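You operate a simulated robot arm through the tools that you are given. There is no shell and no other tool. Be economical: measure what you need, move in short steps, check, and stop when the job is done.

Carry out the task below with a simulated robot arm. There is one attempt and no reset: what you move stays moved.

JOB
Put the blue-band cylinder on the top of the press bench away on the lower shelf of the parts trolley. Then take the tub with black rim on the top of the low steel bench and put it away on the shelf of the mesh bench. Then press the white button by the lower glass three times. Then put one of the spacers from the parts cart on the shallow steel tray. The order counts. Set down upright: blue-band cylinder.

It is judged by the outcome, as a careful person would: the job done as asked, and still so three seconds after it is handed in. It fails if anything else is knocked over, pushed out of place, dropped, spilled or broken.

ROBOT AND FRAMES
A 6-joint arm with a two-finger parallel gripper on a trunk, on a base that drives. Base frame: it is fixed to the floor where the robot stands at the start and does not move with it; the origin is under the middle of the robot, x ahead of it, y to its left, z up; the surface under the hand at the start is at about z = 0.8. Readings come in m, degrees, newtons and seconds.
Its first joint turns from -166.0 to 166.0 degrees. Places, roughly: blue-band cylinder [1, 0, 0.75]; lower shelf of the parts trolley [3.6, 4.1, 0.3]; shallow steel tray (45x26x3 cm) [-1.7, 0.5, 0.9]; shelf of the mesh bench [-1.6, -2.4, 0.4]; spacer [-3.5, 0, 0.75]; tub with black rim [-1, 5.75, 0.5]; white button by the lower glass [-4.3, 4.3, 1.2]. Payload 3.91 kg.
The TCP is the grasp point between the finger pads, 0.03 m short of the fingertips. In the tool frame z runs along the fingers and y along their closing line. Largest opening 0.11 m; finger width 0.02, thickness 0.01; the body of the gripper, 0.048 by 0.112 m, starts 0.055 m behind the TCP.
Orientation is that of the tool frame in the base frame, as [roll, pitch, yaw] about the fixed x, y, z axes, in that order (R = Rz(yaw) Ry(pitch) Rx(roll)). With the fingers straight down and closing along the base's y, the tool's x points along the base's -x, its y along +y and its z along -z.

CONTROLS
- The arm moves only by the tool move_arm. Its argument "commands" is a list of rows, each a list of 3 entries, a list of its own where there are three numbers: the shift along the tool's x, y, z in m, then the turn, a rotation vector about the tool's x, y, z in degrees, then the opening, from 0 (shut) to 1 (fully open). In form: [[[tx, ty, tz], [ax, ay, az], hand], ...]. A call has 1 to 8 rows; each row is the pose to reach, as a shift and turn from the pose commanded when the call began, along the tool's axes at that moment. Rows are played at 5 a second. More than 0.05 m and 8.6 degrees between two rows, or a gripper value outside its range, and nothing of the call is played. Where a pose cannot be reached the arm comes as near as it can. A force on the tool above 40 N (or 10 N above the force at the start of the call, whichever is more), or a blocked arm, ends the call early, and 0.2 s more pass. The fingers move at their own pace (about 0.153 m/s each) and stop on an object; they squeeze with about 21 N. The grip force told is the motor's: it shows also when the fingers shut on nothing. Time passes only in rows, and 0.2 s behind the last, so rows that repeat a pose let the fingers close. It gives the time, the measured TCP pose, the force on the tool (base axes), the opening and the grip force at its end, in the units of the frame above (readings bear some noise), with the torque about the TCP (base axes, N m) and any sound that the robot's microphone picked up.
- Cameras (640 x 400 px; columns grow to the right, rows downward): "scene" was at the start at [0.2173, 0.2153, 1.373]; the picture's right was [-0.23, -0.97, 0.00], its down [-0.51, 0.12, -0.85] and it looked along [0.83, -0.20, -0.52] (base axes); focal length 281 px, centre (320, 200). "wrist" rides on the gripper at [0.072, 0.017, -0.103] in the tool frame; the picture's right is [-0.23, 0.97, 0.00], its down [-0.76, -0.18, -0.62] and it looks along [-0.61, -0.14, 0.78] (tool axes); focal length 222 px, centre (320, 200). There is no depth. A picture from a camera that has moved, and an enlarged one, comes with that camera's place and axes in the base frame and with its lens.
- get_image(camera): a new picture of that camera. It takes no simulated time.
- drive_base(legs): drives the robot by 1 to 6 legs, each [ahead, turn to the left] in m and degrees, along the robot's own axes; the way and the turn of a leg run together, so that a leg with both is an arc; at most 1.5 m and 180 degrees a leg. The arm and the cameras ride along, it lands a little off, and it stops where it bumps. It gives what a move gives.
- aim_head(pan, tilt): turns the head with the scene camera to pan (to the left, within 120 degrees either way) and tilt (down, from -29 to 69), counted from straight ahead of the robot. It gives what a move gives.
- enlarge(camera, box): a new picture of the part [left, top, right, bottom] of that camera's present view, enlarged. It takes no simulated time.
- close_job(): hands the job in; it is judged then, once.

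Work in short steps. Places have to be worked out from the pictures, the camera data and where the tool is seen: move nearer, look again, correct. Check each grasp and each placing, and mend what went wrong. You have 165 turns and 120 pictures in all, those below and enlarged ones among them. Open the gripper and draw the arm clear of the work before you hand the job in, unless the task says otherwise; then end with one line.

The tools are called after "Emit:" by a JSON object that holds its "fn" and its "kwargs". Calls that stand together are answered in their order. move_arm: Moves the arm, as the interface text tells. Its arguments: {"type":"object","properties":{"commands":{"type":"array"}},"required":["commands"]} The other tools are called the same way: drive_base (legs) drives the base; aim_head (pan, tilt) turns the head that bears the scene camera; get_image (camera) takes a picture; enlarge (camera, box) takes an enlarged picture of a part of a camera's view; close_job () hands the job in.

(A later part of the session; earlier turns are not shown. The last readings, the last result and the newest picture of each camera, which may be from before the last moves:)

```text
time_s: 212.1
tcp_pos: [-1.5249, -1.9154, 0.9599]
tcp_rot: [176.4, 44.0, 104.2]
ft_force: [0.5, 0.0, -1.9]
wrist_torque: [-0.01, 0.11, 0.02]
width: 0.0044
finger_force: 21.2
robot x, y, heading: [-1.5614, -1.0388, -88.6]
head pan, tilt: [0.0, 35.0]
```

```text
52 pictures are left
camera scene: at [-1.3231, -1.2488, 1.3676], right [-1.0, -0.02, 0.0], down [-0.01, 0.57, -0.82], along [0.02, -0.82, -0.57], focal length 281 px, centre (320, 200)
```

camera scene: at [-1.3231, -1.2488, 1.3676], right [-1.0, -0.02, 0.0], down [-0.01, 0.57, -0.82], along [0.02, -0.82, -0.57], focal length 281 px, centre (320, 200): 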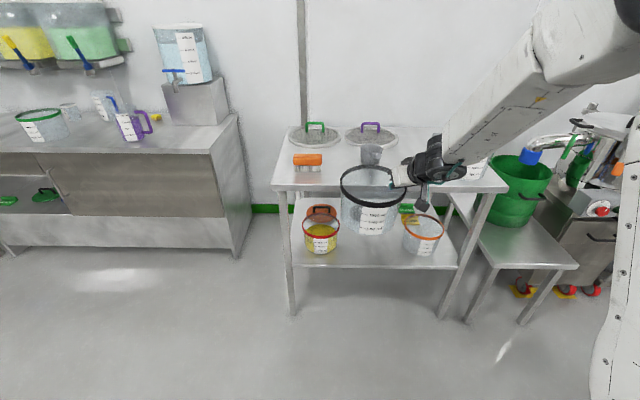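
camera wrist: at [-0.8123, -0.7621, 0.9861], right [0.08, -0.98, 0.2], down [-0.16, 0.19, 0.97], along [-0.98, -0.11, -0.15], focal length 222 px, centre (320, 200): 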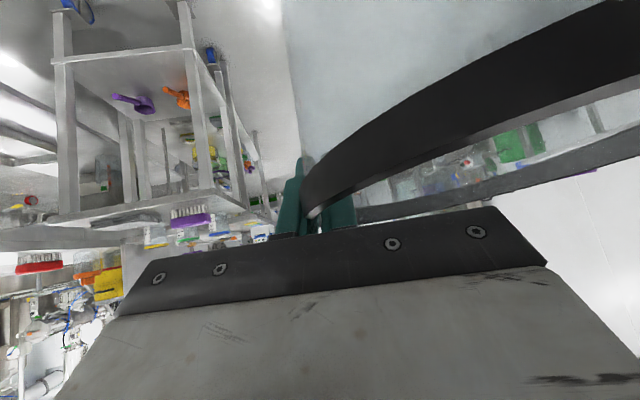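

Grip is stable now. The shelf (front edge y≈−2.15, z 0.40) has a gap x −1.39…−1.68 between two tubs; I'll aim the tub centre at x≈−1.505. First lower with the arm extended, outside the shelf.

Emit:
{"fn": "move_arm", "kwargs": {"commands": [[[0.022, -0.014, 0.037], [0, 0, 0], 0], [[0.044, -0.0275, 0.074], [0, 0, 0], 0], [[0.066, -0.041, 0.111], [0, 0, 0], 0], [[0.0875, -0.055, 0.148], [0, 0, 0], 0], [[0.109, -0.069, 0.186], [0, 0, 0], 0], [[0.131, -0.0825, 0.223], [0, 0, 0], 0], [[0.153, -0.096, 0.26], [0, 0, 0], 0], [[0.175, -0.11, 0.297], [0, 0, 0], 0]]}}

Emit:
{"fn": "get_image", "kwargs": {"camera": "scene"}}

```text
time_s: 213.9
tcp_pos: [-1.5906, -2.0199, 0.6191]
tcp_rot: [176.5, 44.2, 104.2]
ft_force: [-0.6, -0.5, -1.5]
wrist_torque: [-0.01, 0.15, 0.01]
width: 0.004
finger_force: 20.6
robot x, y, heading: [-1.5639, -1.038, -88.6]
head pan, tilt: [0.0, 35.0]
```

```text
51 pictures are left
camera scene: at [-1.3231, -1.2484, 1.3677], right [-1.0, -0.02, 0.0], down [-0.01, 0.57, -0.82], along [0.02, -0.82, -0.57], focal length 281 px, centre (320, 200)
```

scene: 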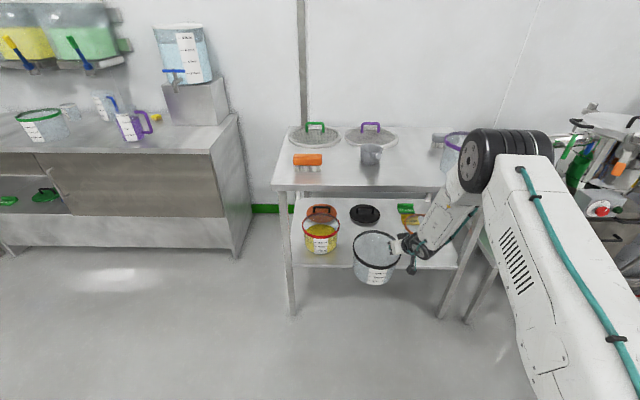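

The elbow stands nearly over the wrist, so I'll extend the arm another 12 cm (entering the shelf gap at safe height, the arm straightening), then check clearances.

Emit:
{"fn": "move_arm", "kwargs": {"commands": [[[-0.021, -0.0086, 0.02], [0, 0, 0], 0], [[-0.042, -0.0172, 0.0395], [0, 0, 0], 0], [[-0.063, -0.0258, 0.059], [0, 0, 0], 0], [[-0.084, -0.0344, 0.079], [0, 0, 0], 0], [[-0.084, -0.0344, 0.079], [0, 0, 0], 0]]}}

Emit:
{"fn": "get_image", "kwargs": {"camera": "scene"}}

Emit:
{"fn": "get_image", "kwargs": {"camera": "wrist"}}

```text
time_s: 215.1
tcp_pos: [-1.59, -2.1401, 0.6194]
tcp_rot: [176.4, 44.0, 104.2]
ft_force: [0.2, 0.5, -0.5]
wrist_torque: [0.0, 0.11, 0.0]
width: 0.0039
finger_force: 20.9
robot x, y, heading: [-1.5663, -1.0376, -88.9]
head pan, tilt: [0.0, 35.0]
```

```text
50 pictures are left
camera scene: at [-1.3232, -1.2488, 1.3676], right [-1.0, -0.02, 0.0], down [-0.01, 0.57, -0.82], along [0.02, -0.82, -0.57], focal length 281 px, centre (320, 200)
```

scene: 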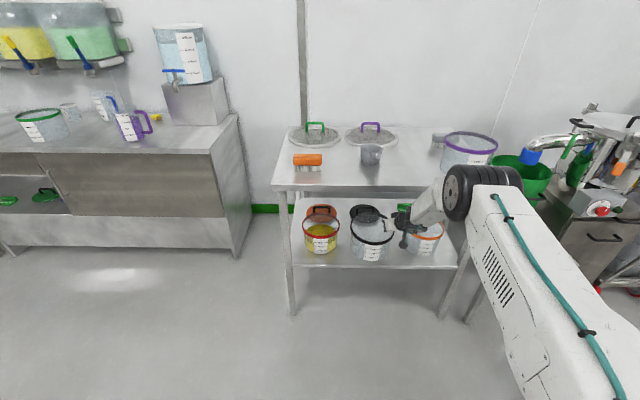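

```text
49 pictures are left
camera wrist: at [-1.6107, -2.0159, 0.6432], right [0.97, 0.12, 0.2], down [-0.18, -0.17, 0.97], along [0.15, -0.98, -0.15], focal length 222 px, centre (320, 200)
```

wrist: 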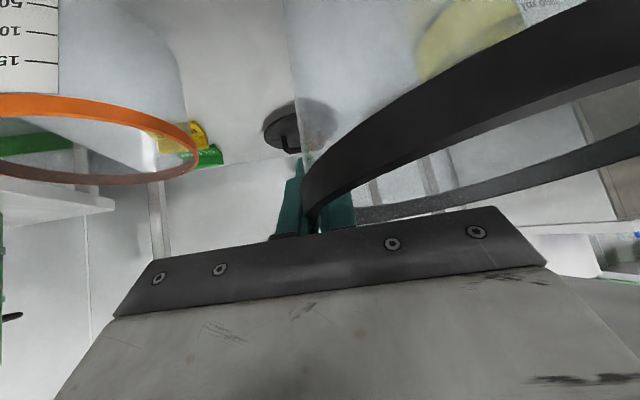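

Clearances look good: the elbow has dropped back and the gap on both sides is adequate. Driving forward 12 cm.

Emit:
{"fn": "drive_base", "kwargs": {"legs": [[0.12, 0]]}}

Emit:
{"fn": "get_image", "kwargs": {"camera": "scene"}}

Emit:
{"fn": "get_image", "kwargs": {"camera": "wrist"}}

```text
time_s: 216.5
tcp_pos: [-1.5892, -2.2243, 0.5809]
tcp_rot: [174.7, 40.1, 102.9]
ft_force: [0.4, -0.5, -1.5]
wrist_torque: [-0.03, 0.08, 0.0]
width: 0.0039
finger_force: 21.0
robot x, y, heading: [-1.5591, -1.1518, -89.1]
head pan, tilt: [0.0, 35.0]
stopped in leg 1: the robot was blocked; the commanded pose is now the measured one
```

```text
48 pictures are left
camera scene: at [-1.3214, -1.3669, 1.3676], right [-1.0, -0.02, 0.0], down [-0.01, 0.57, -0.82], along [0.01, -0.82, -0.57], focal length 281 px, centre (320, 200)
```

scene: 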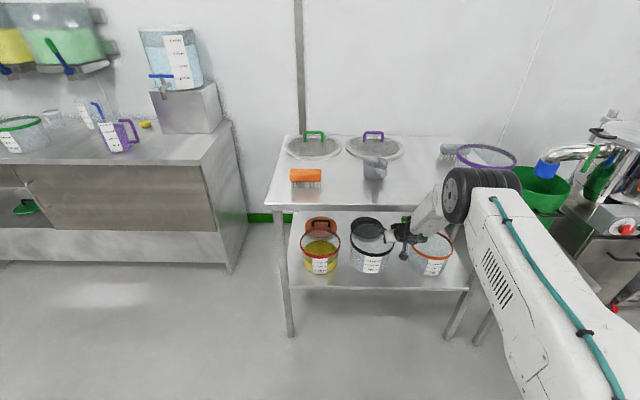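

```text
47 pictures are left
camera wrist: at [-1.6097, -2.1028, 0.6148], right [0.97, 0.1, 0.21], down [-0.18, -0.24, 0.95], along [0.15, -0.97, -0.21], focal length 222 px, centre (320, 200)
```

wrist: 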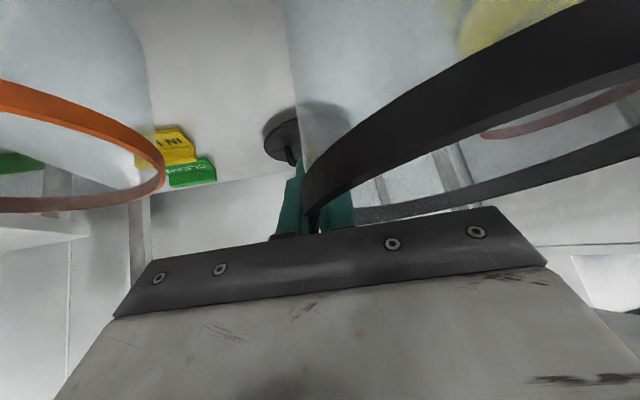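

Something blocked the end of the drive and the arm was deflected—likely the forearm at the bench's top edge. Back off 4 cm and inspect.

Emit:
{"fn": "drive_base", "kwargs": {"legs": [[-0.04, 0]]}}

Emit:
{"fn": "enlarge", "kwargs": {"camera": "scene", "box": [260, 110, 540, 300]}}

```text
time_s: 217.3
tcp_pos: [-1.5901, -2.1829, 0.5817]
tcp_rot: [174.8, 40.1, 102.9]
ft_force: [1.5, -0.4, 0.0]
wrist_torque: [0.0, 0.09, -0.03]
width: 0.0033
finger_force: 21.2
robot x, y, heading: [-1.5618, -1.1096, -88.8]
head pan, tilt: [0.0, 35.0]
```

```text
2.11 times, centred on (400, 205) of scene
camera zoom: at [-1.3222, -1.3255, 1.3676], right [-1.0, -0.02, 0.0], down [-0.01, 0.57, -0.82], along [0.01, -0.82, -0.57], focal length 591 px, centre (152, 190)
```

zoom: 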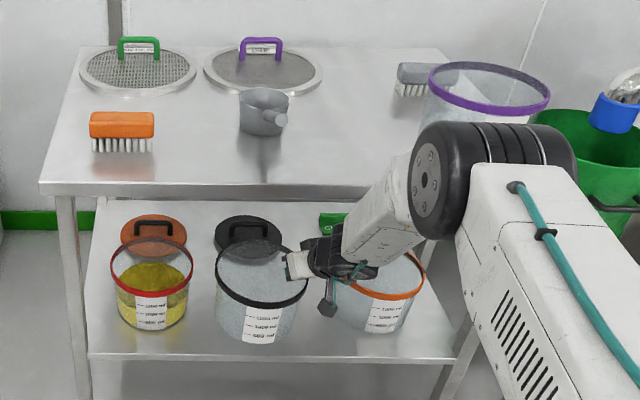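

The bench is undisturbed; the contact came from the forearm at the top edge because I came in high. I'll back up a bit, extend the arm straighter, restore the tilt and go in lower.

Emit:
{"fn": "drive_base", "kwargs": {"legs": [[-0.06, 0]]}}

Emit:
{"fn": "move_arm", "kwargs": {"commands": [[[-0.012, -0.006, 0.016], [0.4, -1, 0], 0], [[-0.024, -0.012, 0.032], [0.8, -2, 0], 0], [[-0.036, -0.018, 0.048], [1.2, -3, 0], 0], [[-0.047, -0.0237, 0.0636], [1.6, -4, 0], 0], [[-0.047, -0.0237, 0.0636], [1.6, -4, 0], 0]]}}

Emit:
{"fn": "enlarge", "kwargs": {"camera": "scene", "box": [260, 110, 540, 300]}}

```text
time_s: 218.3
tcp_pos: [-1.5889, -2.1215, 0.5816]
tcp_rot: [174.7, 40.1, 103.1]
ft_force: [0.3, -0.4, -2.4]
wrist_torque: [-0.03, 0.09, 0.01]
width: 0.0037
finger_force: 21.1
robot x, y, heading: [-1.5644, -1.0511, -89.0]
head pan, tilt: [0.0, 35.0]
```

```text
time_s: 219.5
tcp_pos: [-1.5886, -2.2026, 0.5616]
tcp_rot: [176.0, 44.1, 102.7]
ft_force: [0.5, -0.2, -1.7]
wrist_torque: [-0.02, 0.13, -0.01]
width: 0.0035
finger_force: 20.8
robot x, y, heading: [-1.5601, -1.0496, -88.9]
head pan, tilt: [0.0, 35.0]
```

```text
2.11 times, centred on (400, 205) of scene
camera zoom: at [-1.323, -1.2637, 1.3676], right [-1.0, -0.02, 0.0], down [-0.01, 0.57, -0.82], along [0.02, -0.82, -0.57], focal length 591 px, centre (152, 190)
```

zoom: 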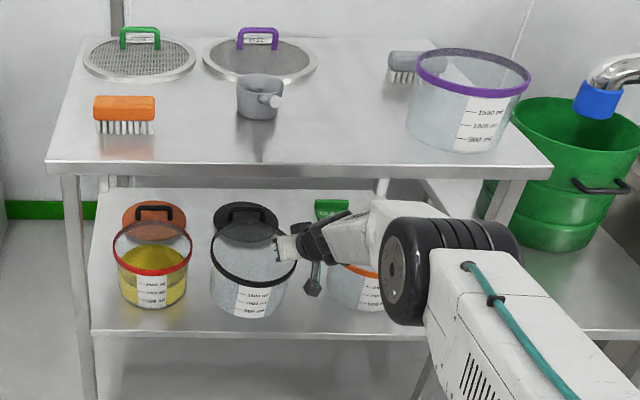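

Now the arm is much straighter and clears the top edge. Driving in 6 cm at this low height.

Emit:
{"fn": "drive_base", "kwargs": {"legs": [[0.06, 0]]}}

Emit:
{"fn": "get_image", "kwargs": {"camera": "wrist"}}

Emit:
{"fn": "enlarge", "kwargs": {"camera": "scene", "box": [260, 110, 540, 300]}}

```text
time_s: 220.5
tcp_pos: [-1.5887, -2.2641, 0.5627]
tcp_rot: [176.2, 44.1, 102.5]
ft_force: [0.0, 0.6, -1.5]
wrist_torque: [-0.01, 0.12, 0.02]
width: 0.0037
finger_force: 21.3
robot x, y, heading: [-1.5617, -1.1088, -88.9]
head pan, tilt: [0.0, 35.0]
```

```text
44 pictures are left
camera wrist: at [-1.6054, -2.14, 0.5861], right [0.97, 0.1, 0.21], down [-0.19, -0.17, 0.97], along [0.13, -0.98, -0.14], focal length 222 px, centre (320, 200)
```

wrist: 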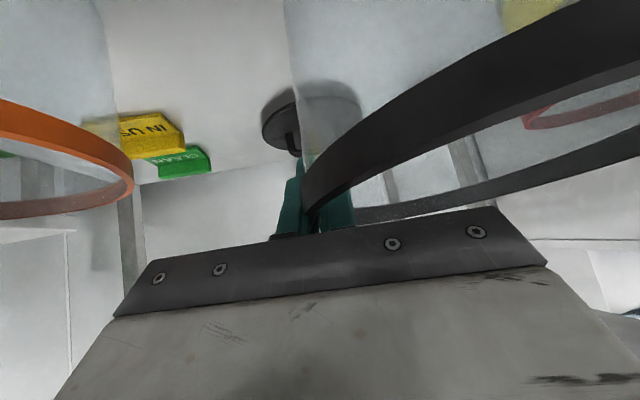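

```text
2.11 times, centred on (400, 205) of scene
camera zoom: at [-1.322, -1.3251, 1.3676], right [-1.0, -0.02, 0.0], down [-0.01, 0.57, -0.82], along [0.02, -0.82, -0.57], focal length 591 px, centre (152, 190)
```

zoom: 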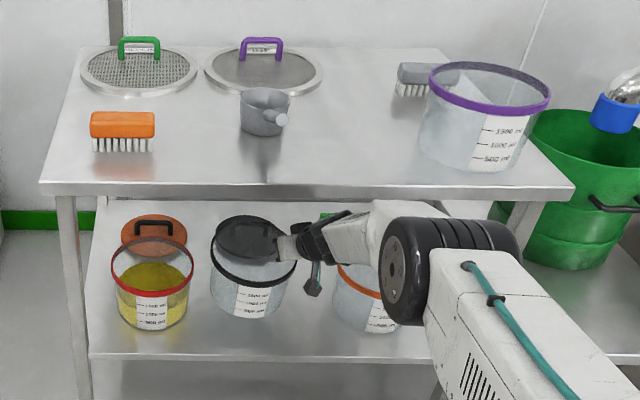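

The tub is well inside, clear of the neighbours and the lid behind. Lowering toward the shelf.

Emit:
{"fn": "move_arm", "kwargs": {"commands": [[[0.007, 0, 0.007], [0, 0, 0], 0], [[0.014, -0.001, 0.0144], [0, 0, 0], 0], [[0.0174, -0.001, 0.018], [0, 0, 0], 0], [[0.0174, -0.001, 0.018], [0, 0, 0], 0]]}}

```text
time_s: 221.5
tcp_pos: [-1.5872, -2.2639, 0.5362]
tcp_rot: [176.0, 44.2, 102.5]
ft_force: [-0.6, -0.2, -1.0]
wrist_torque: [-0.01, 0.17, 0.02]
width: 0.0034
finger_force: 21.1
robot x, y, heading: [-1.5577, -1.1108, -88.7]
head pan, tilt: [0.0, 35.0]
```

Emit:
{"fn": "enlarge", "kwargs": {"camera": "scene", "box": [300, 190, 460, 300]}}

Emit:
{"fn": "move_arm", "kwargs": {"commands": [[[0.0035, 0, 0.0036], [0, 0, 0], 0], [[0.007, 0, 0.0072], [0, 0, 0], 0], [[0.0105, 0, 0.0108], [0, 0, 0], 0], [[0.0105, 0, 0.0108], [0, 0, 0], 0]]}}

```text
3.64 times, centred on (380, 245) of scene
camera zoom: at [-1.322, -1.3251, 1.3676], right [-1.0, -0.02, 0.0], down [-0.01, 0.57, -0.82], along [0.02, -0.82, -0.57], focal length 1021 px, centre (102, 36)
```

zoom: 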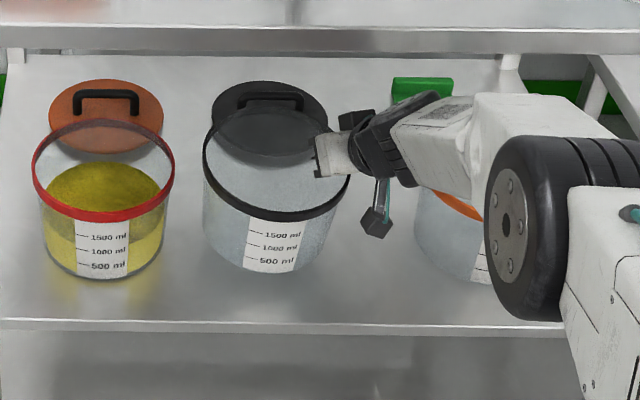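

```text
time_s: 222.5
tcp_pos: [-1.5857, -2.2642, 0.5221]
tcp_rot: [176.1, 44.1, 102.5]
ft_force: [-0.2, -0.1, -1.4]
wrist_torque: [0.02, 0.1, -0.03]
width: 0.0037
finger_force: 20.7
robot x, y, heading: [-1.5624, -1.1093, -88.9]
head pan, tilt: [0.0, 35.0]
```

Still no contact; continuing down in small steps.

Emit:
{"fn": "move_arm", "kwargs": {"commands": [[[0.0035, 0, 0.0036], [0, 0, 0], 0], [[0.007, 0, 0.0072], [0, 0, 0], 0], [[0.0105, 0, 0.0108], [0, 0, 0], 0], [[0.0105, 0, 0.0108], [0, 0, 0], 0]]}}

Emit:
{"fn": "enlarge", "kwargs": {"camera": "scene", "box": [300, 190, 460, 300]}}

```text
time_s: 223.5
tcp_pos: [-1.5869, -2.2653, 0.5095]
tcp_rot: [176.2, 44.4, 102.4]
ft_force: [-5.3, -7.0, 23.8]
wrist_torque: [0.9, -0.07, 0.15]
width: 0.0039
finger_force: 21.1
robot x, y, heading: [-1.5657, -1.1112, -89.1]
head pan, tilt: [0.0, 35.0]
```

```text
3.64 times, centred on (380, 245) of scene
camera zoom: at [-1.3222, -1.3242, 1.3679], right [-1.0, -0.02, 0.0], down [-0.01, 0.57, -0.82], along [0.01, -0.82, -0.57], focal length 1021 px, centre (102, 36)
```

zoom: 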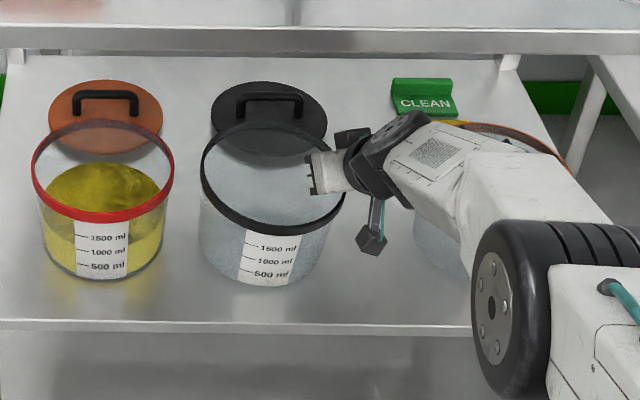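

Contact with the shelf (24 N). Relieve a few mm and open the fingers partly.

Emit:
{"fn": "move_arm", "kwargs": {"commands": [[[-0.002, 0, -0.002], [0, 0, 0], 0], [[-0.004, 0, -0.004], [0, 0, 0], 0.1], [[-0.004, 0, -0.004], [0, 0, 0], 0.25], [[-0.004, 0, -0.004], [0, 0, 0], 0.4], [[-0.004, 0, -0.004], [0, 0, 0], 0.4]]}}

Emit:
{"fn": "get_image", "kwargs": {"camera": "wrist"}}

Emit:
{"fn": "enlarge", "kwargs": {"camera": "scene", "box": [300, 190, 460, 300]}}

```text
time_s: 224.7
tcp_pos: [-1.5865, -2.2622, 0.5123]
tcp_rot: [176.1, 44.2, 102.6]
ft_force: [-0.1, 0.3, 1.3]
wrist_torque: [-0.02, 0.01, -0.02]
width: 0.0438
finger_force: 0.1
robot x, y, heading: [-1.5623, -1.1134, -88.8]
head pan, tilt: [0.0, 35.0]
```

```text
40 pictures are left
camera wrist: at [-1.6037, -2.1384, 0.5362], right [0.97, 0.1, 0.21], down [-0.19, -0.17, 0.97], along [0.13, -0.98, -0.15], focal length 222 px, centre (320, 200)
```

wrist: 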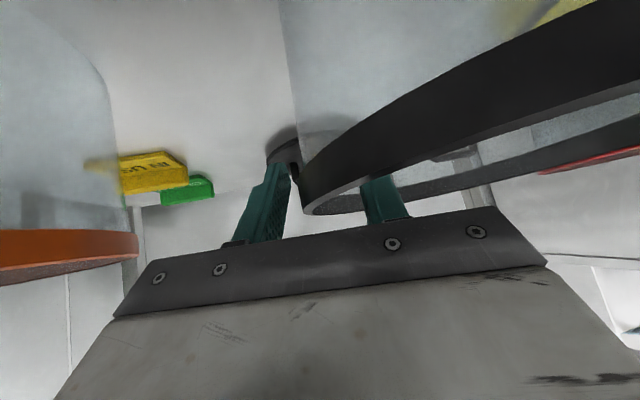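

```text
3.64 times, centred on (380, 245) of scene
camera zoom: at [-1.322, -1.325, 1.3677], right [-1.0, -0.02, 0.0], down [-0.01, 0.57, -0.82], along [0.02, -0.82, -0.57], focal length 1021 px, centre (102, 36)
```

zoom: 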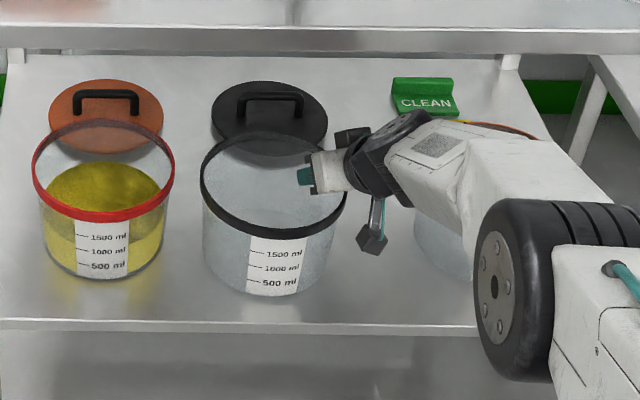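

The tub stands flat on the shelf, fully inside. Open a bit more, lift straight up, then withdraw.

Emit:
{"fn": "move_arm", "kwargs": {"commands": [[[0, 0, 0], [0, 0, 0], 0.55], [[-0.0105, 0.0005, -0.0108], [0, 0, 0], 0.55], [[-0.021, 0.001, -0.0215], [0, 0, 0], 0.55], [[-0.0313, 0.002, -0.0323], [0, 0, 0], 0.55], [[-0.0313, 0.002, -0.0323], [0, 0, 0], 0.55]]}}

Emit:
{"fn": "get_image", "kwargs": {"camera": "wrist"}}

```text
time_s: 225.9
tcp_pos: [-1.5869, -2.2634, 0.558]
tcp_rot: [176.0, 44.0, 102.5]
ft_force: [1.0, 0.3, -0.2]
wrist_torque: [-0.04, -0.01, 0.0]
width: 0.0604
finger_force: 0.1
robot x, y, heading: [-1.5592, -1.1119, -89.1]
head pan, tilt: [0.0, 35.0]
```

```text
38 pictures are left
camera wrist: at [-1.6036, -2.1392, 0.5823], right [0.97, 0.1, 0.21], down [-0.19, -0.17, 0.97], along [0.13, -0.98, -0.15], focal length 222 px, centre (320, 200)
```

wrist: 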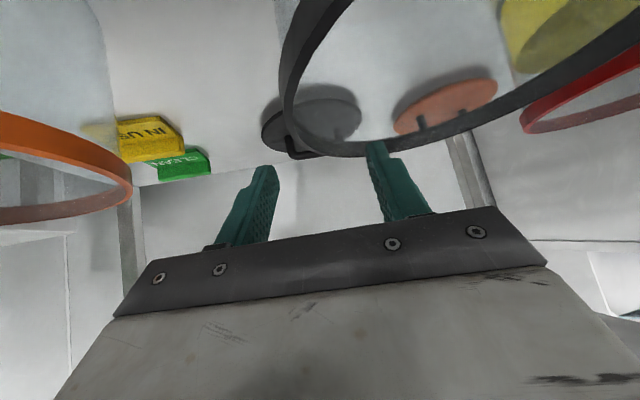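

The finger tips are now above the rim. Draw back along the tool a little, then drive out.

Emit:
{"fn": "move_arm", "kwargs": {"commands": [[[0, 0, -0.012], [0, 0, 0], 0.55], [[0, 0, -0.025], [0, 0, 0], 0.55], [[0, 0, -0.025], [0, 0, 0], 0.55]]}}

Emit:
{"fn": "drive_base", "kwargs": {"legs": [[-0.15, 0]]}}

Emit:
{"fn": "get_image", "kwargs": {"camera": "scene"}}

```text
time_s: 226.7
tcp_pos: [-1.5903, -2.2465, 0.5768]
tcp_rot: [176.1, 44.0, 102.5]
ft_force: [-0.3, 0.4, 0.2]
wrist_torque: [0.01, -0.01, -0.01]
width: 0.0605
finger_force: 0.1
robot x, y, heading: [-1.5608, -1.1117, -88.8]
head pan, tilt: [0.0, 35.0]
```

```text
time_s: 228.1
tcp_pos: [-1.5903, -2.0938, 0.5758]
tcp_rot: [176.0, 44.1, 102.7]
ft_force: [-0.1, 0.1, 0.9]
wrist_torque: [0.06, -0.02, 0.0]
width: 0.0607
finger_force: 0.0
robot x, y, heading: [-1.5667, -0.9574, -88.7]
head pan, tilt: [0.0, 35.0]
```

```text
37 pictures are left
camera scene: at [-1.3244, -1.1713, 1.3677], right [-1.0, -0.02, 0.0], down [-0.01, 0.57, -0.82], along [0.02, -0.82, -0.57], focal length 281 px, centre (320, 200)
```

scene: 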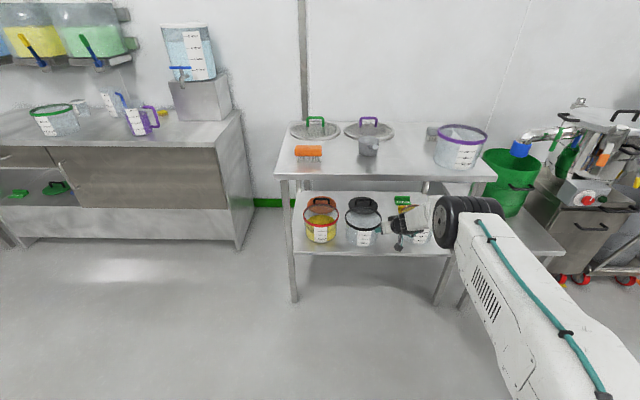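

The tub is put away beside its neighbours, nothing disturbed. Retract the arm from the bench and raise it.

Emit:
{"fn": "move_arm", "kwargs": {"commands": [[[0.0175, 0.009, -0.027], [0, 0, 0], 0.3], [[0.035, 0.0175, -0.054], [0, 0, 0], 0], [[0.0525, 0.026, -0.081], [0, 0, 0], 0], [[0.07, 0.035, -0.108], [0, 0, 0], 0]]}}

Emit:
{"fn": "move_arm", "kwargs": {"commands": [[[-0.025, 0.0035, -0.035], [0, 0, 0], 0], [[-0.05, 0.007, -0.069], [0, 0, 0], 0], [[-0.075, 0.0105, -0.104], [0, 0, 0], 0], [[-0.1, 0.014, -0.1385], [0, 0, 0], 0], [[-0.126, 0.0175, -0.173], [0, 0, 0], 0], [[-0.151, 0.021, -0.208], [0, 0, 0], 0], [[-0.176, 0.0245, -0.2425], [0, 0, 0], 0], [[-0.201, 0.028, -0.277], [0, 0, 0], 0]]}}

```text
time_s: 229.1
tcp_pos: [-1.5936, -1.9639, 0.6097]
tcp_rot: [176.2, 44.1, 102.7]
ft_force: [0.3, -1.1, -0.5]
wrist_torque: [-0.02, 0.0, 0.01]
width: 0.0
finger_force: 20.8
robot x, y, heading: [-1.5612, -0.9577, -88.9]
head pan, tilt: [0.0, 35.0]
```

```text
time_s: 230.9
tcp_pos: [-1.5962, -1.9131, 0.9458]
tcp_rot: [176.2, 44.0, 102.7]
ft_force: [-0.9, -0.5, 0.2]
wrist_torque: [0.01, -0.03, 0.03]
width: 0.0002
finger_force: 21.3
robot x, y, heading: [-1.5647, -0.9611, -88.9]
head pan, tilt: [0.0, 35.0]
```

Now to the button. I'll go back through the known corridor: east, then north.

Emit:
{"fn": "drive_base", "kwargs": {"legs": [[0.1, 0], [0, 88.9], [1.45, 0], [0, 90]]}}

```text
time_s: 246.4
tcp_pos: [-0.0666, -0.1571, 0.9467]
tcp_rot: [176.1, 44.1, -78.5]
ft_force: [0.0, -0.6, 0.1]
wrist_torque: [0.0, 0.01, 0.04]
width: 0.0
finger_force: 21.0
robot x, y, heading: [-0.1215, -1.1103, 89.9]
head pan, tilt: [0.0, 35.0]
```

On the corridor axis. Driving north.

Emit:
{"fn": "drive_base", "kwargs": {"legs": [[1.4, 0], [1.2, 0]]}}

Emit:
{"fn": "drive_base", "kwargs": {"legs": [[1.4, 0], [1.2, 0], [0, 90]]}}

Emit:
{"fn": "aim_head", "kwargs": {"pan": 0, "tilt": 15}}

Emit:
{"fn": "get_image", "kwargs": {"camera": "scene"}}

```text
time_s: 259.2
tcp_pos: [-0.1638, 2.477, 0.9466]
tcp_rot: [176.1, 44.1, -76.8]
ft_force: [-0.5, 0.2, -0.2]
wrist_torque: [-0.03, -0.03, -0.02]
width: 0.0
finger_force: 20.7
robot x, y, heading: [-0.1853, 1.5193, 91.7]
head pan, tilt: [0.0, 35.0]
```

```text
time_s: 275.7
tcp_pos: [-1.1358, 4.2472, 0.9467]
tcp_rot: [176.1, 44.1, 8.4]
ft_force: [-1.2, 0.1, 0.1]
wrist_torque: [0.0, -0.01, -0.02]
width: 0.0
finger_force: 21.0
robot x, y, heading: [-0.1889, 4.1423, 177.3]
head pan, tilt: [0.0, 35.0]
```

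```text
time_s: 276.6
tcp_pos: [-1.1343, 4.2463, 0.9459]
tcp_rot: [176.1, 44.0, 8.4]
ft_force: [-0.1, -0.4, -0.5]
wrist_torque: [0.0, 0.0, 0.02]
width: 0.0
finger_force: 20.7
robot x, y, heading: [-0.1858, 4.1452, 177.0]
head pan, tilt: [0.0, 15.0]
```

```text
36 pictures are left
camera scene: at [-0.4208, 3.9232, 1.3996], right [0.05, 1.0, 0.0], down [0.26, -0.01, -0.97], along [-0.96, 0.05, -0.26], focal length 281 px, centre (320, 200)
```

scene: 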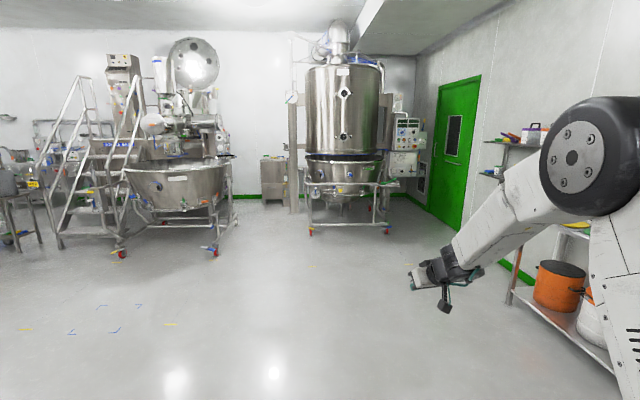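

The vessel has two sight glasses ahead. Enlarging to find the white button.

Emit:
{"fn": "enlarge", "kwargs": {"camera": "scene", "box": [285, 60, 435, 210]}}

```text
2.67 times, centred on (360, 135) of scene
camera zoom: at [-0.4208, 3.9232, 1.3996], right [0.05, 1.0, 0.0], down [0.26, -0.01, -0.97], along [-0.96, 0.05, -0.26], focal length 748 px, centre (213, 373)
```

zoom: 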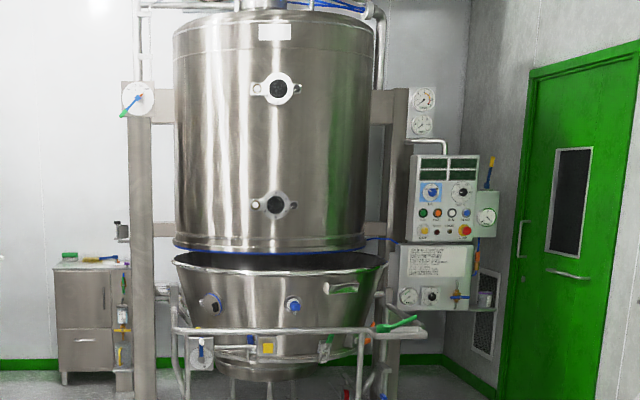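

Lower glass is near y≈4.4, z≈1.24. Driving closer to about x=−2.6.

Emit:
{"fn": "drive_base", "kwargs": {"legs": [[0, -2], [1.5, 0], [0.9, 0], [0, 4.5]]}}

Emit:
{"fn": "aim_head", "kwargs": {"pan": 0, "tilt": 8}}

Emit:
{"fn": "get_image", "kwargs": {"camera": "scene"}}

```text
time_s: 289.1
tcp_pos: [-3.5182, 4.3845, 0.9457]
tcp_rot: [176.1, 44.1, 11.3]
ft_force: [-0.3, 0.8, 0.6]
wrist_torque: [0.03, -0.02, 0.02]
width: 0.0001
finger_force: 21.5
robot x, y, heading: [-2.5653, 4.3342, 180.0]
head pan, tilt: [0.0, 15.0]
```

```text
time_s: 289.8
tcp_pos: [-3.5188, 4.386, 0.9464]
tcp_rot: [176.1, 44.1, 11.3]
ft_force: [-0.2, -0.1, 1.0]
wrist_torque: [-0.02, -0.01, 0.01]
width: 0.0
finger_force: 21.1
robot x, y, heading: [-2.5629, 4.3253, 180.2]
head pan, tilt: [0.0, 8.0]
```

```text
34 pictures are left
camera scene: at [-2.7878, 4.0985, 1.411], right [0.0, 1.0, 0.0], down [0.14, 0.0, -0.99], along [-0.99, 0.0, -0.14], focal length 281 px, centre (320, 200)
```

scene: 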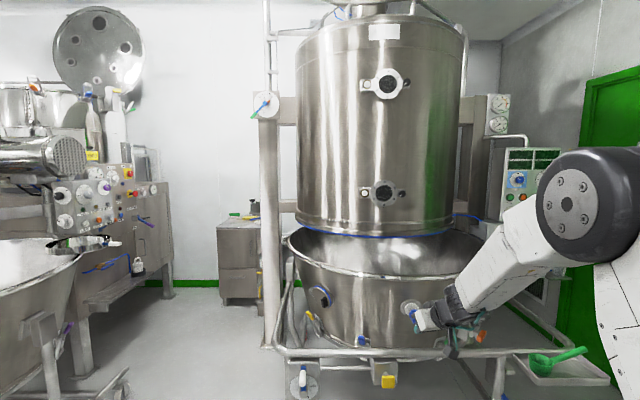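

Emit:
{"fn": "enlarge", "kwargs": {"camera": "scene", "box": [345, 165, 425, 215]}}

```text
8.00 times, centred on (385, 190) of scene
camera zoom: at [-2.7878, 4.0985, 1.411], right [0.0, 1.0, 0.0], down [0.14, 0.0, -0.99], along [-0.99, 0.0, -0.14], focal length 2246 px, centre (-200, 280)
```

zoom: 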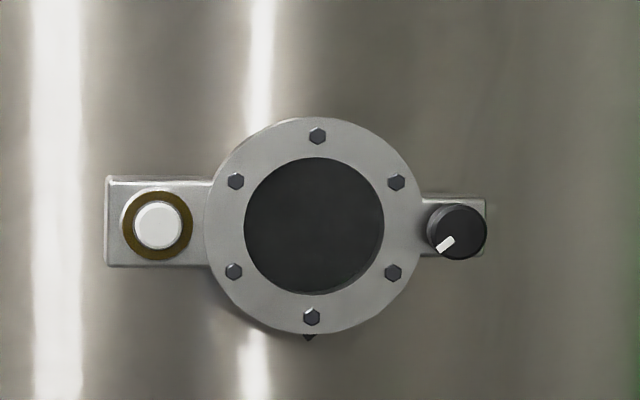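

The white button (brass ring) is left of the lower glass at about (−4.28, 4.335, 1.235). I'll raise the hand and bring the tool horizontal before moving in.

Emit:
{"fn": "move_arm", "kwargs": {"commands": [[[-0.0146, 0.0054, -0.036], [0, -5.75, 0], 0], [[-0.029, 0.011, -0.072], [0, -11.5, 0], 0], [[-0.044, 0.016, -0.108], [0, -17.25, 0], 0], [[-0.0585, 0.0215, -0.144], [0, -23, 0], 0], [[-0.073, 0.027, -0.18], [0, -28.75, 0], 0], [[-0.088, 0.032, -0.216], [0, -34.5, 0], 0], [[-0.102, 0.0375, -0.252], [0, -40.25, 0], 0], [[-0.117, 0.043, -0.288], [0, -46, 0], 0]]}}

Emit:
{"fn": "drive_base", "kwargs": {"legs": [[0, 10], [0.68, 0], [0, -27]]}}

```text
time_s: 291.6
tcp_pos: [-3.3985, 4.3875, 1.2338]
tcp_rot: [85.7, 87.2, -80.2]
ft_force: [-0.1, -1.1, 0.2]
wrist_torque: [0.02, 0.01, 0.03]
width: 0.0003
finger_force: 21.3
robot x, y, heading: [-2.5642, 4.3311, 180.0]
head pan, tilt: [0.0, 8.0]
```

```text
time_s: 297.5
tcp_pos: [-4.0385, 4.4779, 1.2345]
tcp_rot: [86.7, 87.1, -94.8]
ft_force: [-0.1, -0.4, 0.5]
wrist_torque: [0.02, 0.0, 0.02]
width: 0.0001
finger_force: 20.5
robot x, y, heading: [-3.2533, 4.2003, 164.0]
head pan, tilt: [0.0, 8.0]
```

The tool now points straight along −x at z 1.235. Look again to triangulate the button.

Emit:
{"fn": "aim_head", "kwargs": {"pan": 5, "tilt": 8}}

Emit:
{"fn": "get_image", "kwargs": {"camera": "scene"}}

Emit:
{"fn": "get_image", "kwargs": {"camera": "wrist"}}

```text
time_s: 298.1
tcp_pos: [-4.0407, 4.4796, 1.2334]
tcp_rot: [86.6, 87.2, -94.8]
ft_force: [0.1, 0.4, -0.4]
wrist_torque: [0.0, -0.01, 0.01]
width: 0.0
finger_force: 21.2
robot x, y, heading: [-3.2503, 4.201, 164.0]
head pan, tilt: [5.0, 8.0]
```

```text
32 pictures are left
camera scene: at [-3.531, 4.0303, 1.411], right [0.19, 0.98, 0.0], down [0.14, -0.03, -0.99], along [-0.97, 0.18, -0.14], focal length 281 px, centre (320, 200)
```

scene: 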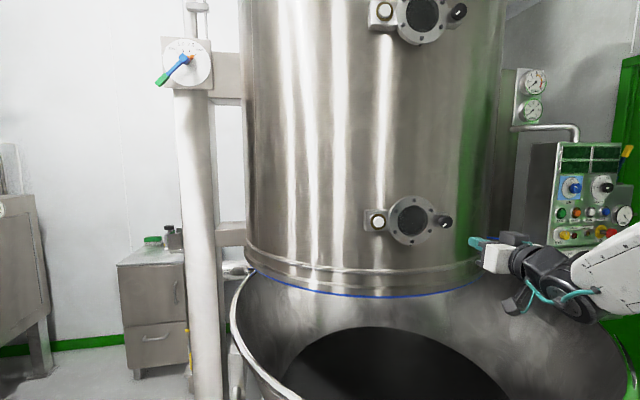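

```text
31 pictures are left
camera wrist: at [-3.9378, 4.4567, 1.1621], right [-0.02, -0.96, 0.27], down [0.63, 0.2, 0.75], along [-0.78, 0.19, 0.6], focal length 222 px, centre (320, 200)
```

wrist: 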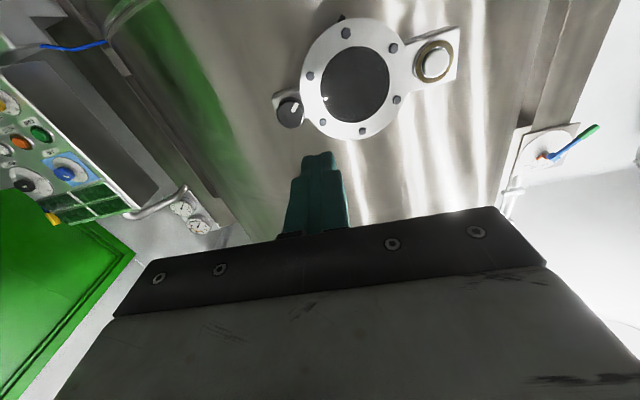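

Triangulated: button face at about (−4.28, 4.335, 1.239). Move the closed fingertips to ~8 cm in front of it.

Emit:
{"fn": "move_arm", "kwargs": {"commands": [[[0.0, 0.03, 0.02], [0, 0, 0], 0], [[0.001, 0.065, 0.05], [0, 0, 0], 0], [[0.002, 0.1, 0.08], [0, 0, 0], 0], [[0.003, 0.13, 0.11], [0, 0, 0], 0], [[0.003, 0.147, 0.126], [0, 0, 0], 0], [[0.003, 0.147, 0.126], [0, 0, 0], 0]]}}

Emit:
{"fn": "get_image", "kwargs": {"camera": "wrist"}}

Emit:
{"fn": "enlarge", "kwargs": {"camera": "scene", "box": [340, 180, 500, 280]}}

```text
time_s: 299.6
tcp_pos: [-4.1677, 4.3658, 1.2409]
tcp_rot: [95.6, 87.2, -84.0]
ft_force: [0.5, -1.1, 0.0]
wrist_torque: [-0.01, -0.03, 0.0]
width: 0.0
finger_force: 20.8
out of reach, approached as far as the arm can: row 4, 5, 6
robot x, y, heading: [-3.2518, 4.2006, 164.0]
head pan, tilt: [5.0, 8.0]
```

```text
30 pictures are left
camera wrist: at [-4.0636, 4.3464, 1.171], right [0.01, -0.96, 0.27], down [0.62, 0.22, 0.75], along [-0.79, 0.17, 0.6], focal length 222 px, centre (320, 200)
```

wrist: 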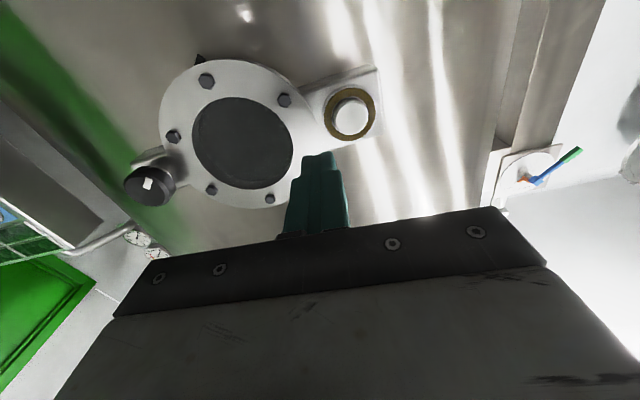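

```text
4.00 times, centred on (420, 230) of scene
camera zoom: at [-3.531, 4.0302, 1.411], right [0.19, 0.98, 0.0], down [0.14, -0.03, -0.99], along [-0.97, 0.18, -0.14], focal length 1123 px, centre (-80, 80)
```

zoom: 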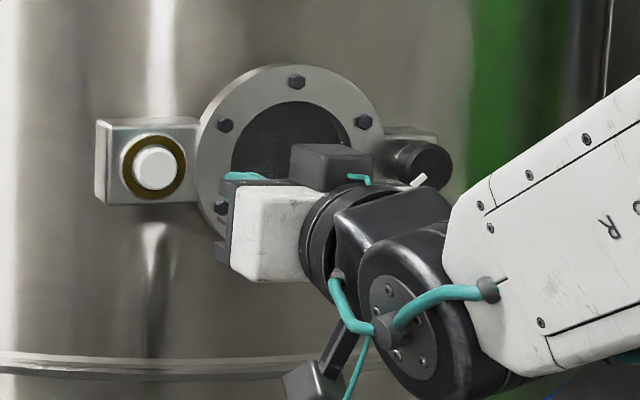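

The wrist needs to point ~10° more to the left for that position; pressing slightly obliquely is fine. Yaw left 10° and shift 2.6 cm.

Emit:
{"fn": "move_arm", "kwargs": {"commands": [[[0, 0.0, 0], [-5, 0.25, 0], 0], [[0.001, 0.01, 0], [-10, 0.5, 0], 0], [[0.002, 0.026, 0], [-10, 0.5, 0], 0], [[0.002, 0.026, 0], [-10, 0.5, 0], 0]]}}

Emit:
{"fn": "get_image", "kwargs": {"camera": "wrist"}}

Emit:
{"fn": "enlarge", "kwargs": {"camera": "scene", "box": [340, 180, 500, 280]}}

```text
time_s: 300.6
tcp_pos: [-4.1681, 4.3388, 1.2425]
tcp_rot: [87.0, 87.2, -84.5]
ft_force: [-0.8, 0.4, -0.3]
wrist_torque: [-0.01, 0.0, -0.01]
width: 0.0
finger_force: 21.1
robot x, y, heading: [-3.2468, 4.2035, 164.2]
head pan, tilt: [5.0, 8.0]
```

```text
28 pictures are left
camera wrist: at [-4.0644, 4.3339, 1.171], right [0.14, -0.95, 0.27], down [0.59, 0.31, 0.75], along [-0.8, 0.05, 0.6], focal length 222 px, centre (320, 200)
```

wrist: 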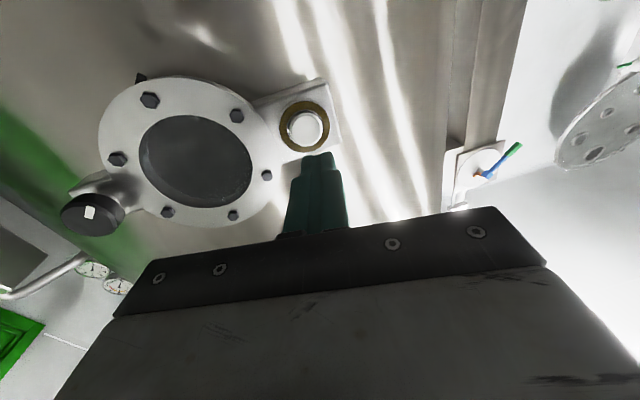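

```text
4.00 times, centred on (420, 230) of scene
camera zoom: at [-3.5311, 4.0303, 1.411], right [0.19, 0.98, 0.0], down [0.14, -0.03, -0.99], along [-0.97, 0.18, -0.14], focal length 1123 px, centre (-80, 80)
```

zoom: 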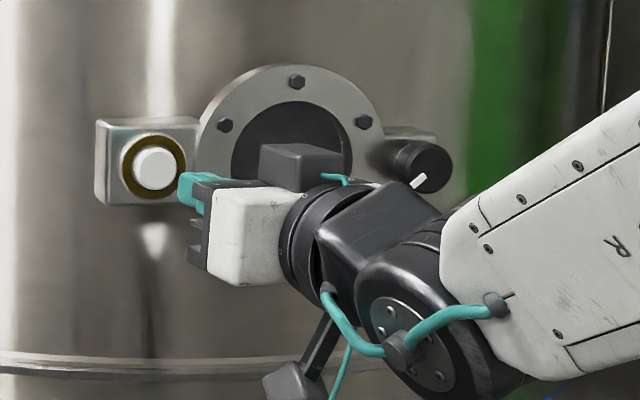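

Fingertips are lined up with the button (y 4.334, z 1.242). Approaching to ~1.5 cm from it.

Emit:
{"fn": "move_arm", "kwargs": {"commands": [[[0, -0.003, 0.02], [0, 0, 0], 0], [[0, -0.006, 0.04], [0, 0, 0], 0], [[0, -0.0086, 0.058], [0, 0, 0], 0], [[0, -0.0086, 0.058], [0, 0, 0], 0]]}}

Emit:
{"fn": "enlarge", "kwargs": {"camera": "scene", "box": [340, 190, 440, 250]}}

```text
time_s: 301.6
tcp_pos: [-4.2254, 4.3402, 1.2427]
tcp_rot: [86.8, 87.2, -84.7]
ft_force: [1.5, -0.1, 0.7]
wrist_torque: [-0.01, 0.05, 0.0]
width: 0.0
finger_force: 20.8
robot x, y, heading: [-3.2509, 4.2044, 164.2]
head pan, tilt: [5.0, 8.0]
```

```text
6.40 times, centred on (390, 220) of scene
camera zoom: at [-3.531, 4.0303, 1.411], right [0.19, 0.98, 0.0], down [0.14, -0.03, -0.99], along [-0.97, 0.18, -0.14], focal length 1796 px, centre (-128, 72)
```

zoom: 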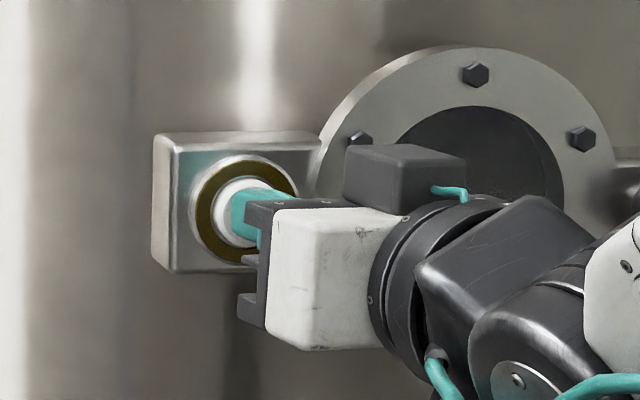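

The tips are almost on the cap. First press: advance in small steps, then back.

Emit:
{"fn": "move_arm", "kwargs": {"commands": [[[0, -0.0004, 0.003], [0, 0, 0], 0], [[0, -0.0009, 0.006], [0, 0, 0], 0], [[0, -0.0013, 0.009], [0, 0, 0], 0], [[0, -0.0013, 0.009], [0, 0, 0], 0]]}}

```text
time_s: 302.4
tcp_pos: [-4.2327, 4.3388, 1.2423]
tcp_rot: [87.3, 87.2, -84.1]
ft_force: [30.1, -2.1, 1.2]
wrist_torque: [0.0, 0.07, -0.06]
width: 0.0
finger_force: 21.1
robot x, y, heading: [-3.2518, 4.201, 164.2]
head pan, tilt: [5.0, 8.0]
heard: click
stopped in row 4: the force on the tool passed its limit at 44 N (the readings are from after the stop); the commanded pose is now the measured one
```

A click — press one. Back off 1.5 cm to release.

Emit:
{"fn": "move_arm", "kwargs": {"commands": [[[0, 0.001, -0.008], [0, 0, 0], 0], [[0, 0.002, -0.015], [0, 0, 0], 0], [[0, 0.002, -0.015], [0, 0, 0], 0], [[0, 0.002, -0.015], [0, 0, 0], 0]]}}

```text
time_s: 303.4
tcp_pos: [-4.2187, 4.3394, 1.2423]
tcp_rot: [89.7, 87.3, -81.6]
ft_force: [0.0, -0.3, 0.3]
wrist_torque: [-0.02, 0.0, 0.01]
width: 0.0
finger_force: 20.9
robot x, y, heading: [-3.2499, 4.2021, 164.3]
head pan, tilt: [5.0, 8.0]
```

Second press, with release in the same call.

Emit:
{"fn": "move_arm", "kwargs": {"commands": [[[0, -0.001, 0.007], [0, 0, 0], 0], [[0, -0.0015, 0.011], [0, 0, 0], 0], [[0, -0.0019, 0.0135], [0, 0, 0], 0], [[0, -0.001, 0.005], [0, 0, 0], 0], [[0, 0, 0], [0, 0, 0], 0], [[0, 0, 0], [0, 0, 0], 0]]}}

```text
time_s: 304.8
tcp_pos: [-4.2195, 4.3378, 1.2391]
tcp_rot: [89.8, 87.1, -81.8]
ft_force: [0.6, -0.6, -1.2]
wrist_torque: [0.0, 0.01, 0.02]
width: 0.0
finger_force: 21.0
robot x, y, heading: [-3.2504, 4.2053, 163.9]
head pan, tilt: [5.0, 8.0]
heard: click
```

Second click, released. Third press the same way.

Emit:
{"fn": "move_arm", "kwargs": {"commands": [[[0, -0.001, 0.007], [0, 0, 0], 0], [[0, -0.0015, 0.011], [0, 0, 0], 0], [[0, -0.0019, 0.0135], [0, 0, 0], 0], [[0, -0.001, 0.005], [0, 0, 0], 0], [[0, 0, 0], [0, 0, 0], 0], [[0, 0, 0], [0, 0, 0], 0]]}}

```text
time_s: 306.2
tcp_pos: [-4.2189, 4.3387, 1.2392]
tcp_rot: [89.7, 87.2, -81.6]
ft_force: [0.4, 0.3, -1.0]
wrist_torque: [-0.02, -0.02, 0.01]
width: 0.0
finger_force: 20.9
robot x, y, heading: [-3.2503, 4.203, 164.1]
head pan, tilt: [5.0, 8.0]
heard: click
```

Three clicks registered. Now back away from the vessel and look toward the parts cart.

Emit:
{"fn": "drive_base", "kwargs": {"legs": [[-0.95, 0], [0, 97]]}}

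Emit:
{"fn": "aim_head", "kwargs": {"pan": 0, "tilt": 18}}

Emit:
{"fn": "get_image", "kwargs": {"camera": "scene"}}

```text
time_s: 315.2
tcp_pos: [-2.3652, 2.961, 1.2405]
tcp_rot: [89.2, 87.2, 13.8]
ft_force: [0.2, -0.4, -0.1]
wrist_torque: [-0.01, -0.01, -0.01]
width: 0.0001
finger_force: 20.9
robot x, y, heading: [-2.3297, 3.9384, -99.8]
head pan, tilt: [5.0, 8.0]
```

```text
time_s: 316.0
tcp_pos: [-2.3664, 2.9613, 1.2396]
tcp_rot: [89.5, 87.2, 14.0]
ft_force: [0.1, 0.3, -0.1]
wrist_torque: [0.03, 0.02, 0.01]
width: 0.0
finger_force: 20.8
robot x, y, heading: [-2.3305, 3.9394, -99.6]
head pan, tilt: [0.0, 18.0]
```

```text
25 pictures are left
camera scene: at [-2.1367, 3.6785, 1.3948], right [-0.99, 0.17, 0.0], down [0.05, 0.3, -0.95], along [-0.16, -0.94, -0.31], focal length 281 px, centre (320, 200)
```

scene: 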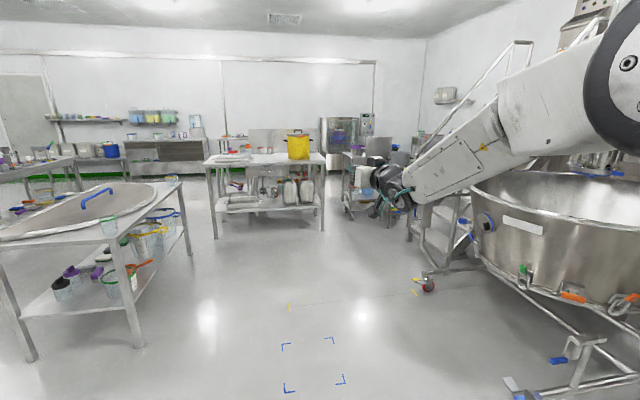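

The tray is on the bench ahead-left (≈(−1.67, 0.45)); the parts cart is behind my hand, beyond the aisle. Driving down the aisle for a closer look.

Emit:
{"fn": "drive_base", "kwargs": {"legs": [[0, -2], [1.5, 0], [0.5, 0]]}}

Emit:
{"fn": "aim_head", "kwargs": {"pan": -8, "tilt": 25}}

Emit:
{"fn": "get_image", "kwargs": {"camera": "scene"}}

```text
time_s: 326.3
tcp_pos: [-2.8411, 1.0191, 1.2394]
tcp_rot: [89.4, 87.2, 11.0]
ft_force: [0.0, -0.6, -0.6]
wrist_torque: [-0.02, 0.01, -0.01]
width: 0.0002
finger_force: 20.9
robot x, y, heading: [-2.7531, 1.9934, -103.2]
head pan, tilt: [0.0, 18.0]
```

```text
time_s: 327.0
tcp_pos: [-2.8396, 1.0195, 1.2396]
tcp_rot: [89.6, 87.2, 11.0]
ft_force: [-0.1, 0.8, 0.4]
wrist_torque: [0.01, 0.0, 0.03]
width: 0.0001
finger_force: 20.8
robot x, y, heading: [-2.7561, 1.9936, -102.8]
head pan, tilt: [-8.0, 25.0]
```

```text
24 pictures are left
camera scene: at [-2.588, 1.729, 1.3835], right [-0.93, 0.36, 0.0], down [0.15, 0.39, -0.91], along [-0.32, -0.85, -0.42], focal length 281 px, centre (320, 200)
```

scene: 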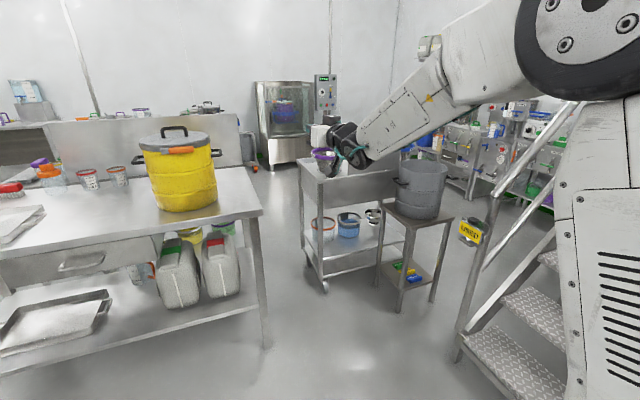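

I need a clear view of the cart top; I'll drive closer, then point the hand down over it to use the wrist camera.

Emit:
{"fn": "drive_base", "kwargs": {"legs": [[0, 1.2], [0.85, 0], [0, -12]]}}

Emit:
{"fn": "move_arm", "kwargs": {"commands": [[[0, 0, -0.03], [0, 7, 0], 0], [[0, 0, -0.06], [0, 14, 0], 0], [[0, 0, -0.09], [0, 21, 0], 0], [[0, 0, -0.11], [0, 28, 0], 0], [[0, 0, -0.11], [0, 35, 0], 0], [[0, 0, -0.11], [0, 42, 0], 0], [[0, 0, -0.11], [0, 49, 0], 0], [[0, 0, -0.11], [0, 56, 0], 0]]}}

```text
time_s: 332.7
tcp_pos: [-3.1602, 0.1838, 1.2401]
tcp_rot: [89.5, 87.2, 1.7]
ft_force: [-0.4, -0.1, -0.3]
wrist_torque: [0.02, -0.02, -0.02]
width: 0.0
finger_force: 21.3
robot x, y, heading: [-2.9191, 1.134, -112.0]
head pan, tilt: [-8.0, 25.0]
```

```text
time_s: 334.5
tcp_pos: [-3.1659, 0.2954, 1.2394]
tcp_rot: [176.7, 33.9, 90.2]
ft_force: [0.1, -0.5, 1.0]
wrist_torque: [0.04, 0.03, 0.01]
width: 0.0001
finger_force: 20.8
robot x, y, heading: [-2.9193, 1.1353, -112.2]
head pan, tilt: [-8.0, 25.0]
```

Tracking cleanly. Look with both cameras.

Emit:
{"fn": "get_image", "kwargs": {"camera": "wrist"}}

Emit:
{"fn": "get_image", "kwargs": {"camera": "scene"}}

```text
23 pictures are left
camera wrist: at [-3.1562, 0.4134, 1.285], right [0.97, -0.15, 0.17], down [-0.21, -0.29, 0.93], along [-0.09, -0.94, -0.32], focal length 222 px, centre (320, 200)
```

wrist: 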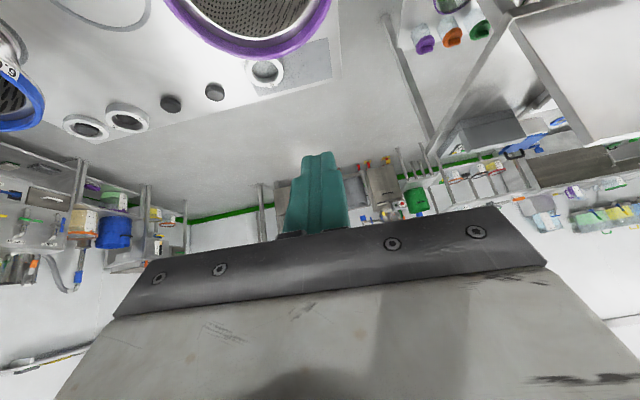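

```text
22 pictures are left
camera scene: at [-2.798, 0.8445, 1.3835], right [-0.86, 0.5, 0.0], down [0.21, 0.37, -0.91], along [-0.45, -0.78, -0.42], focal length 281 px, centre (320, 200)
```

scene: 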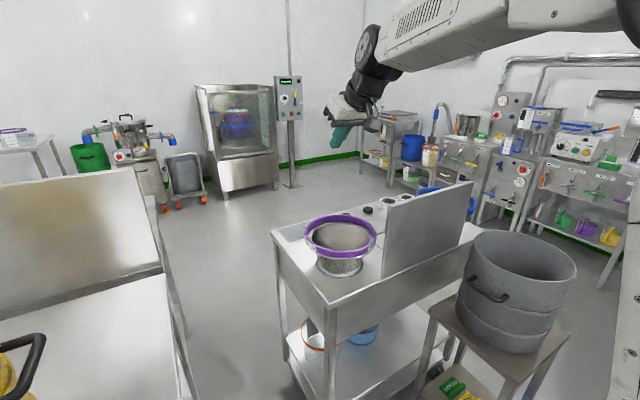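

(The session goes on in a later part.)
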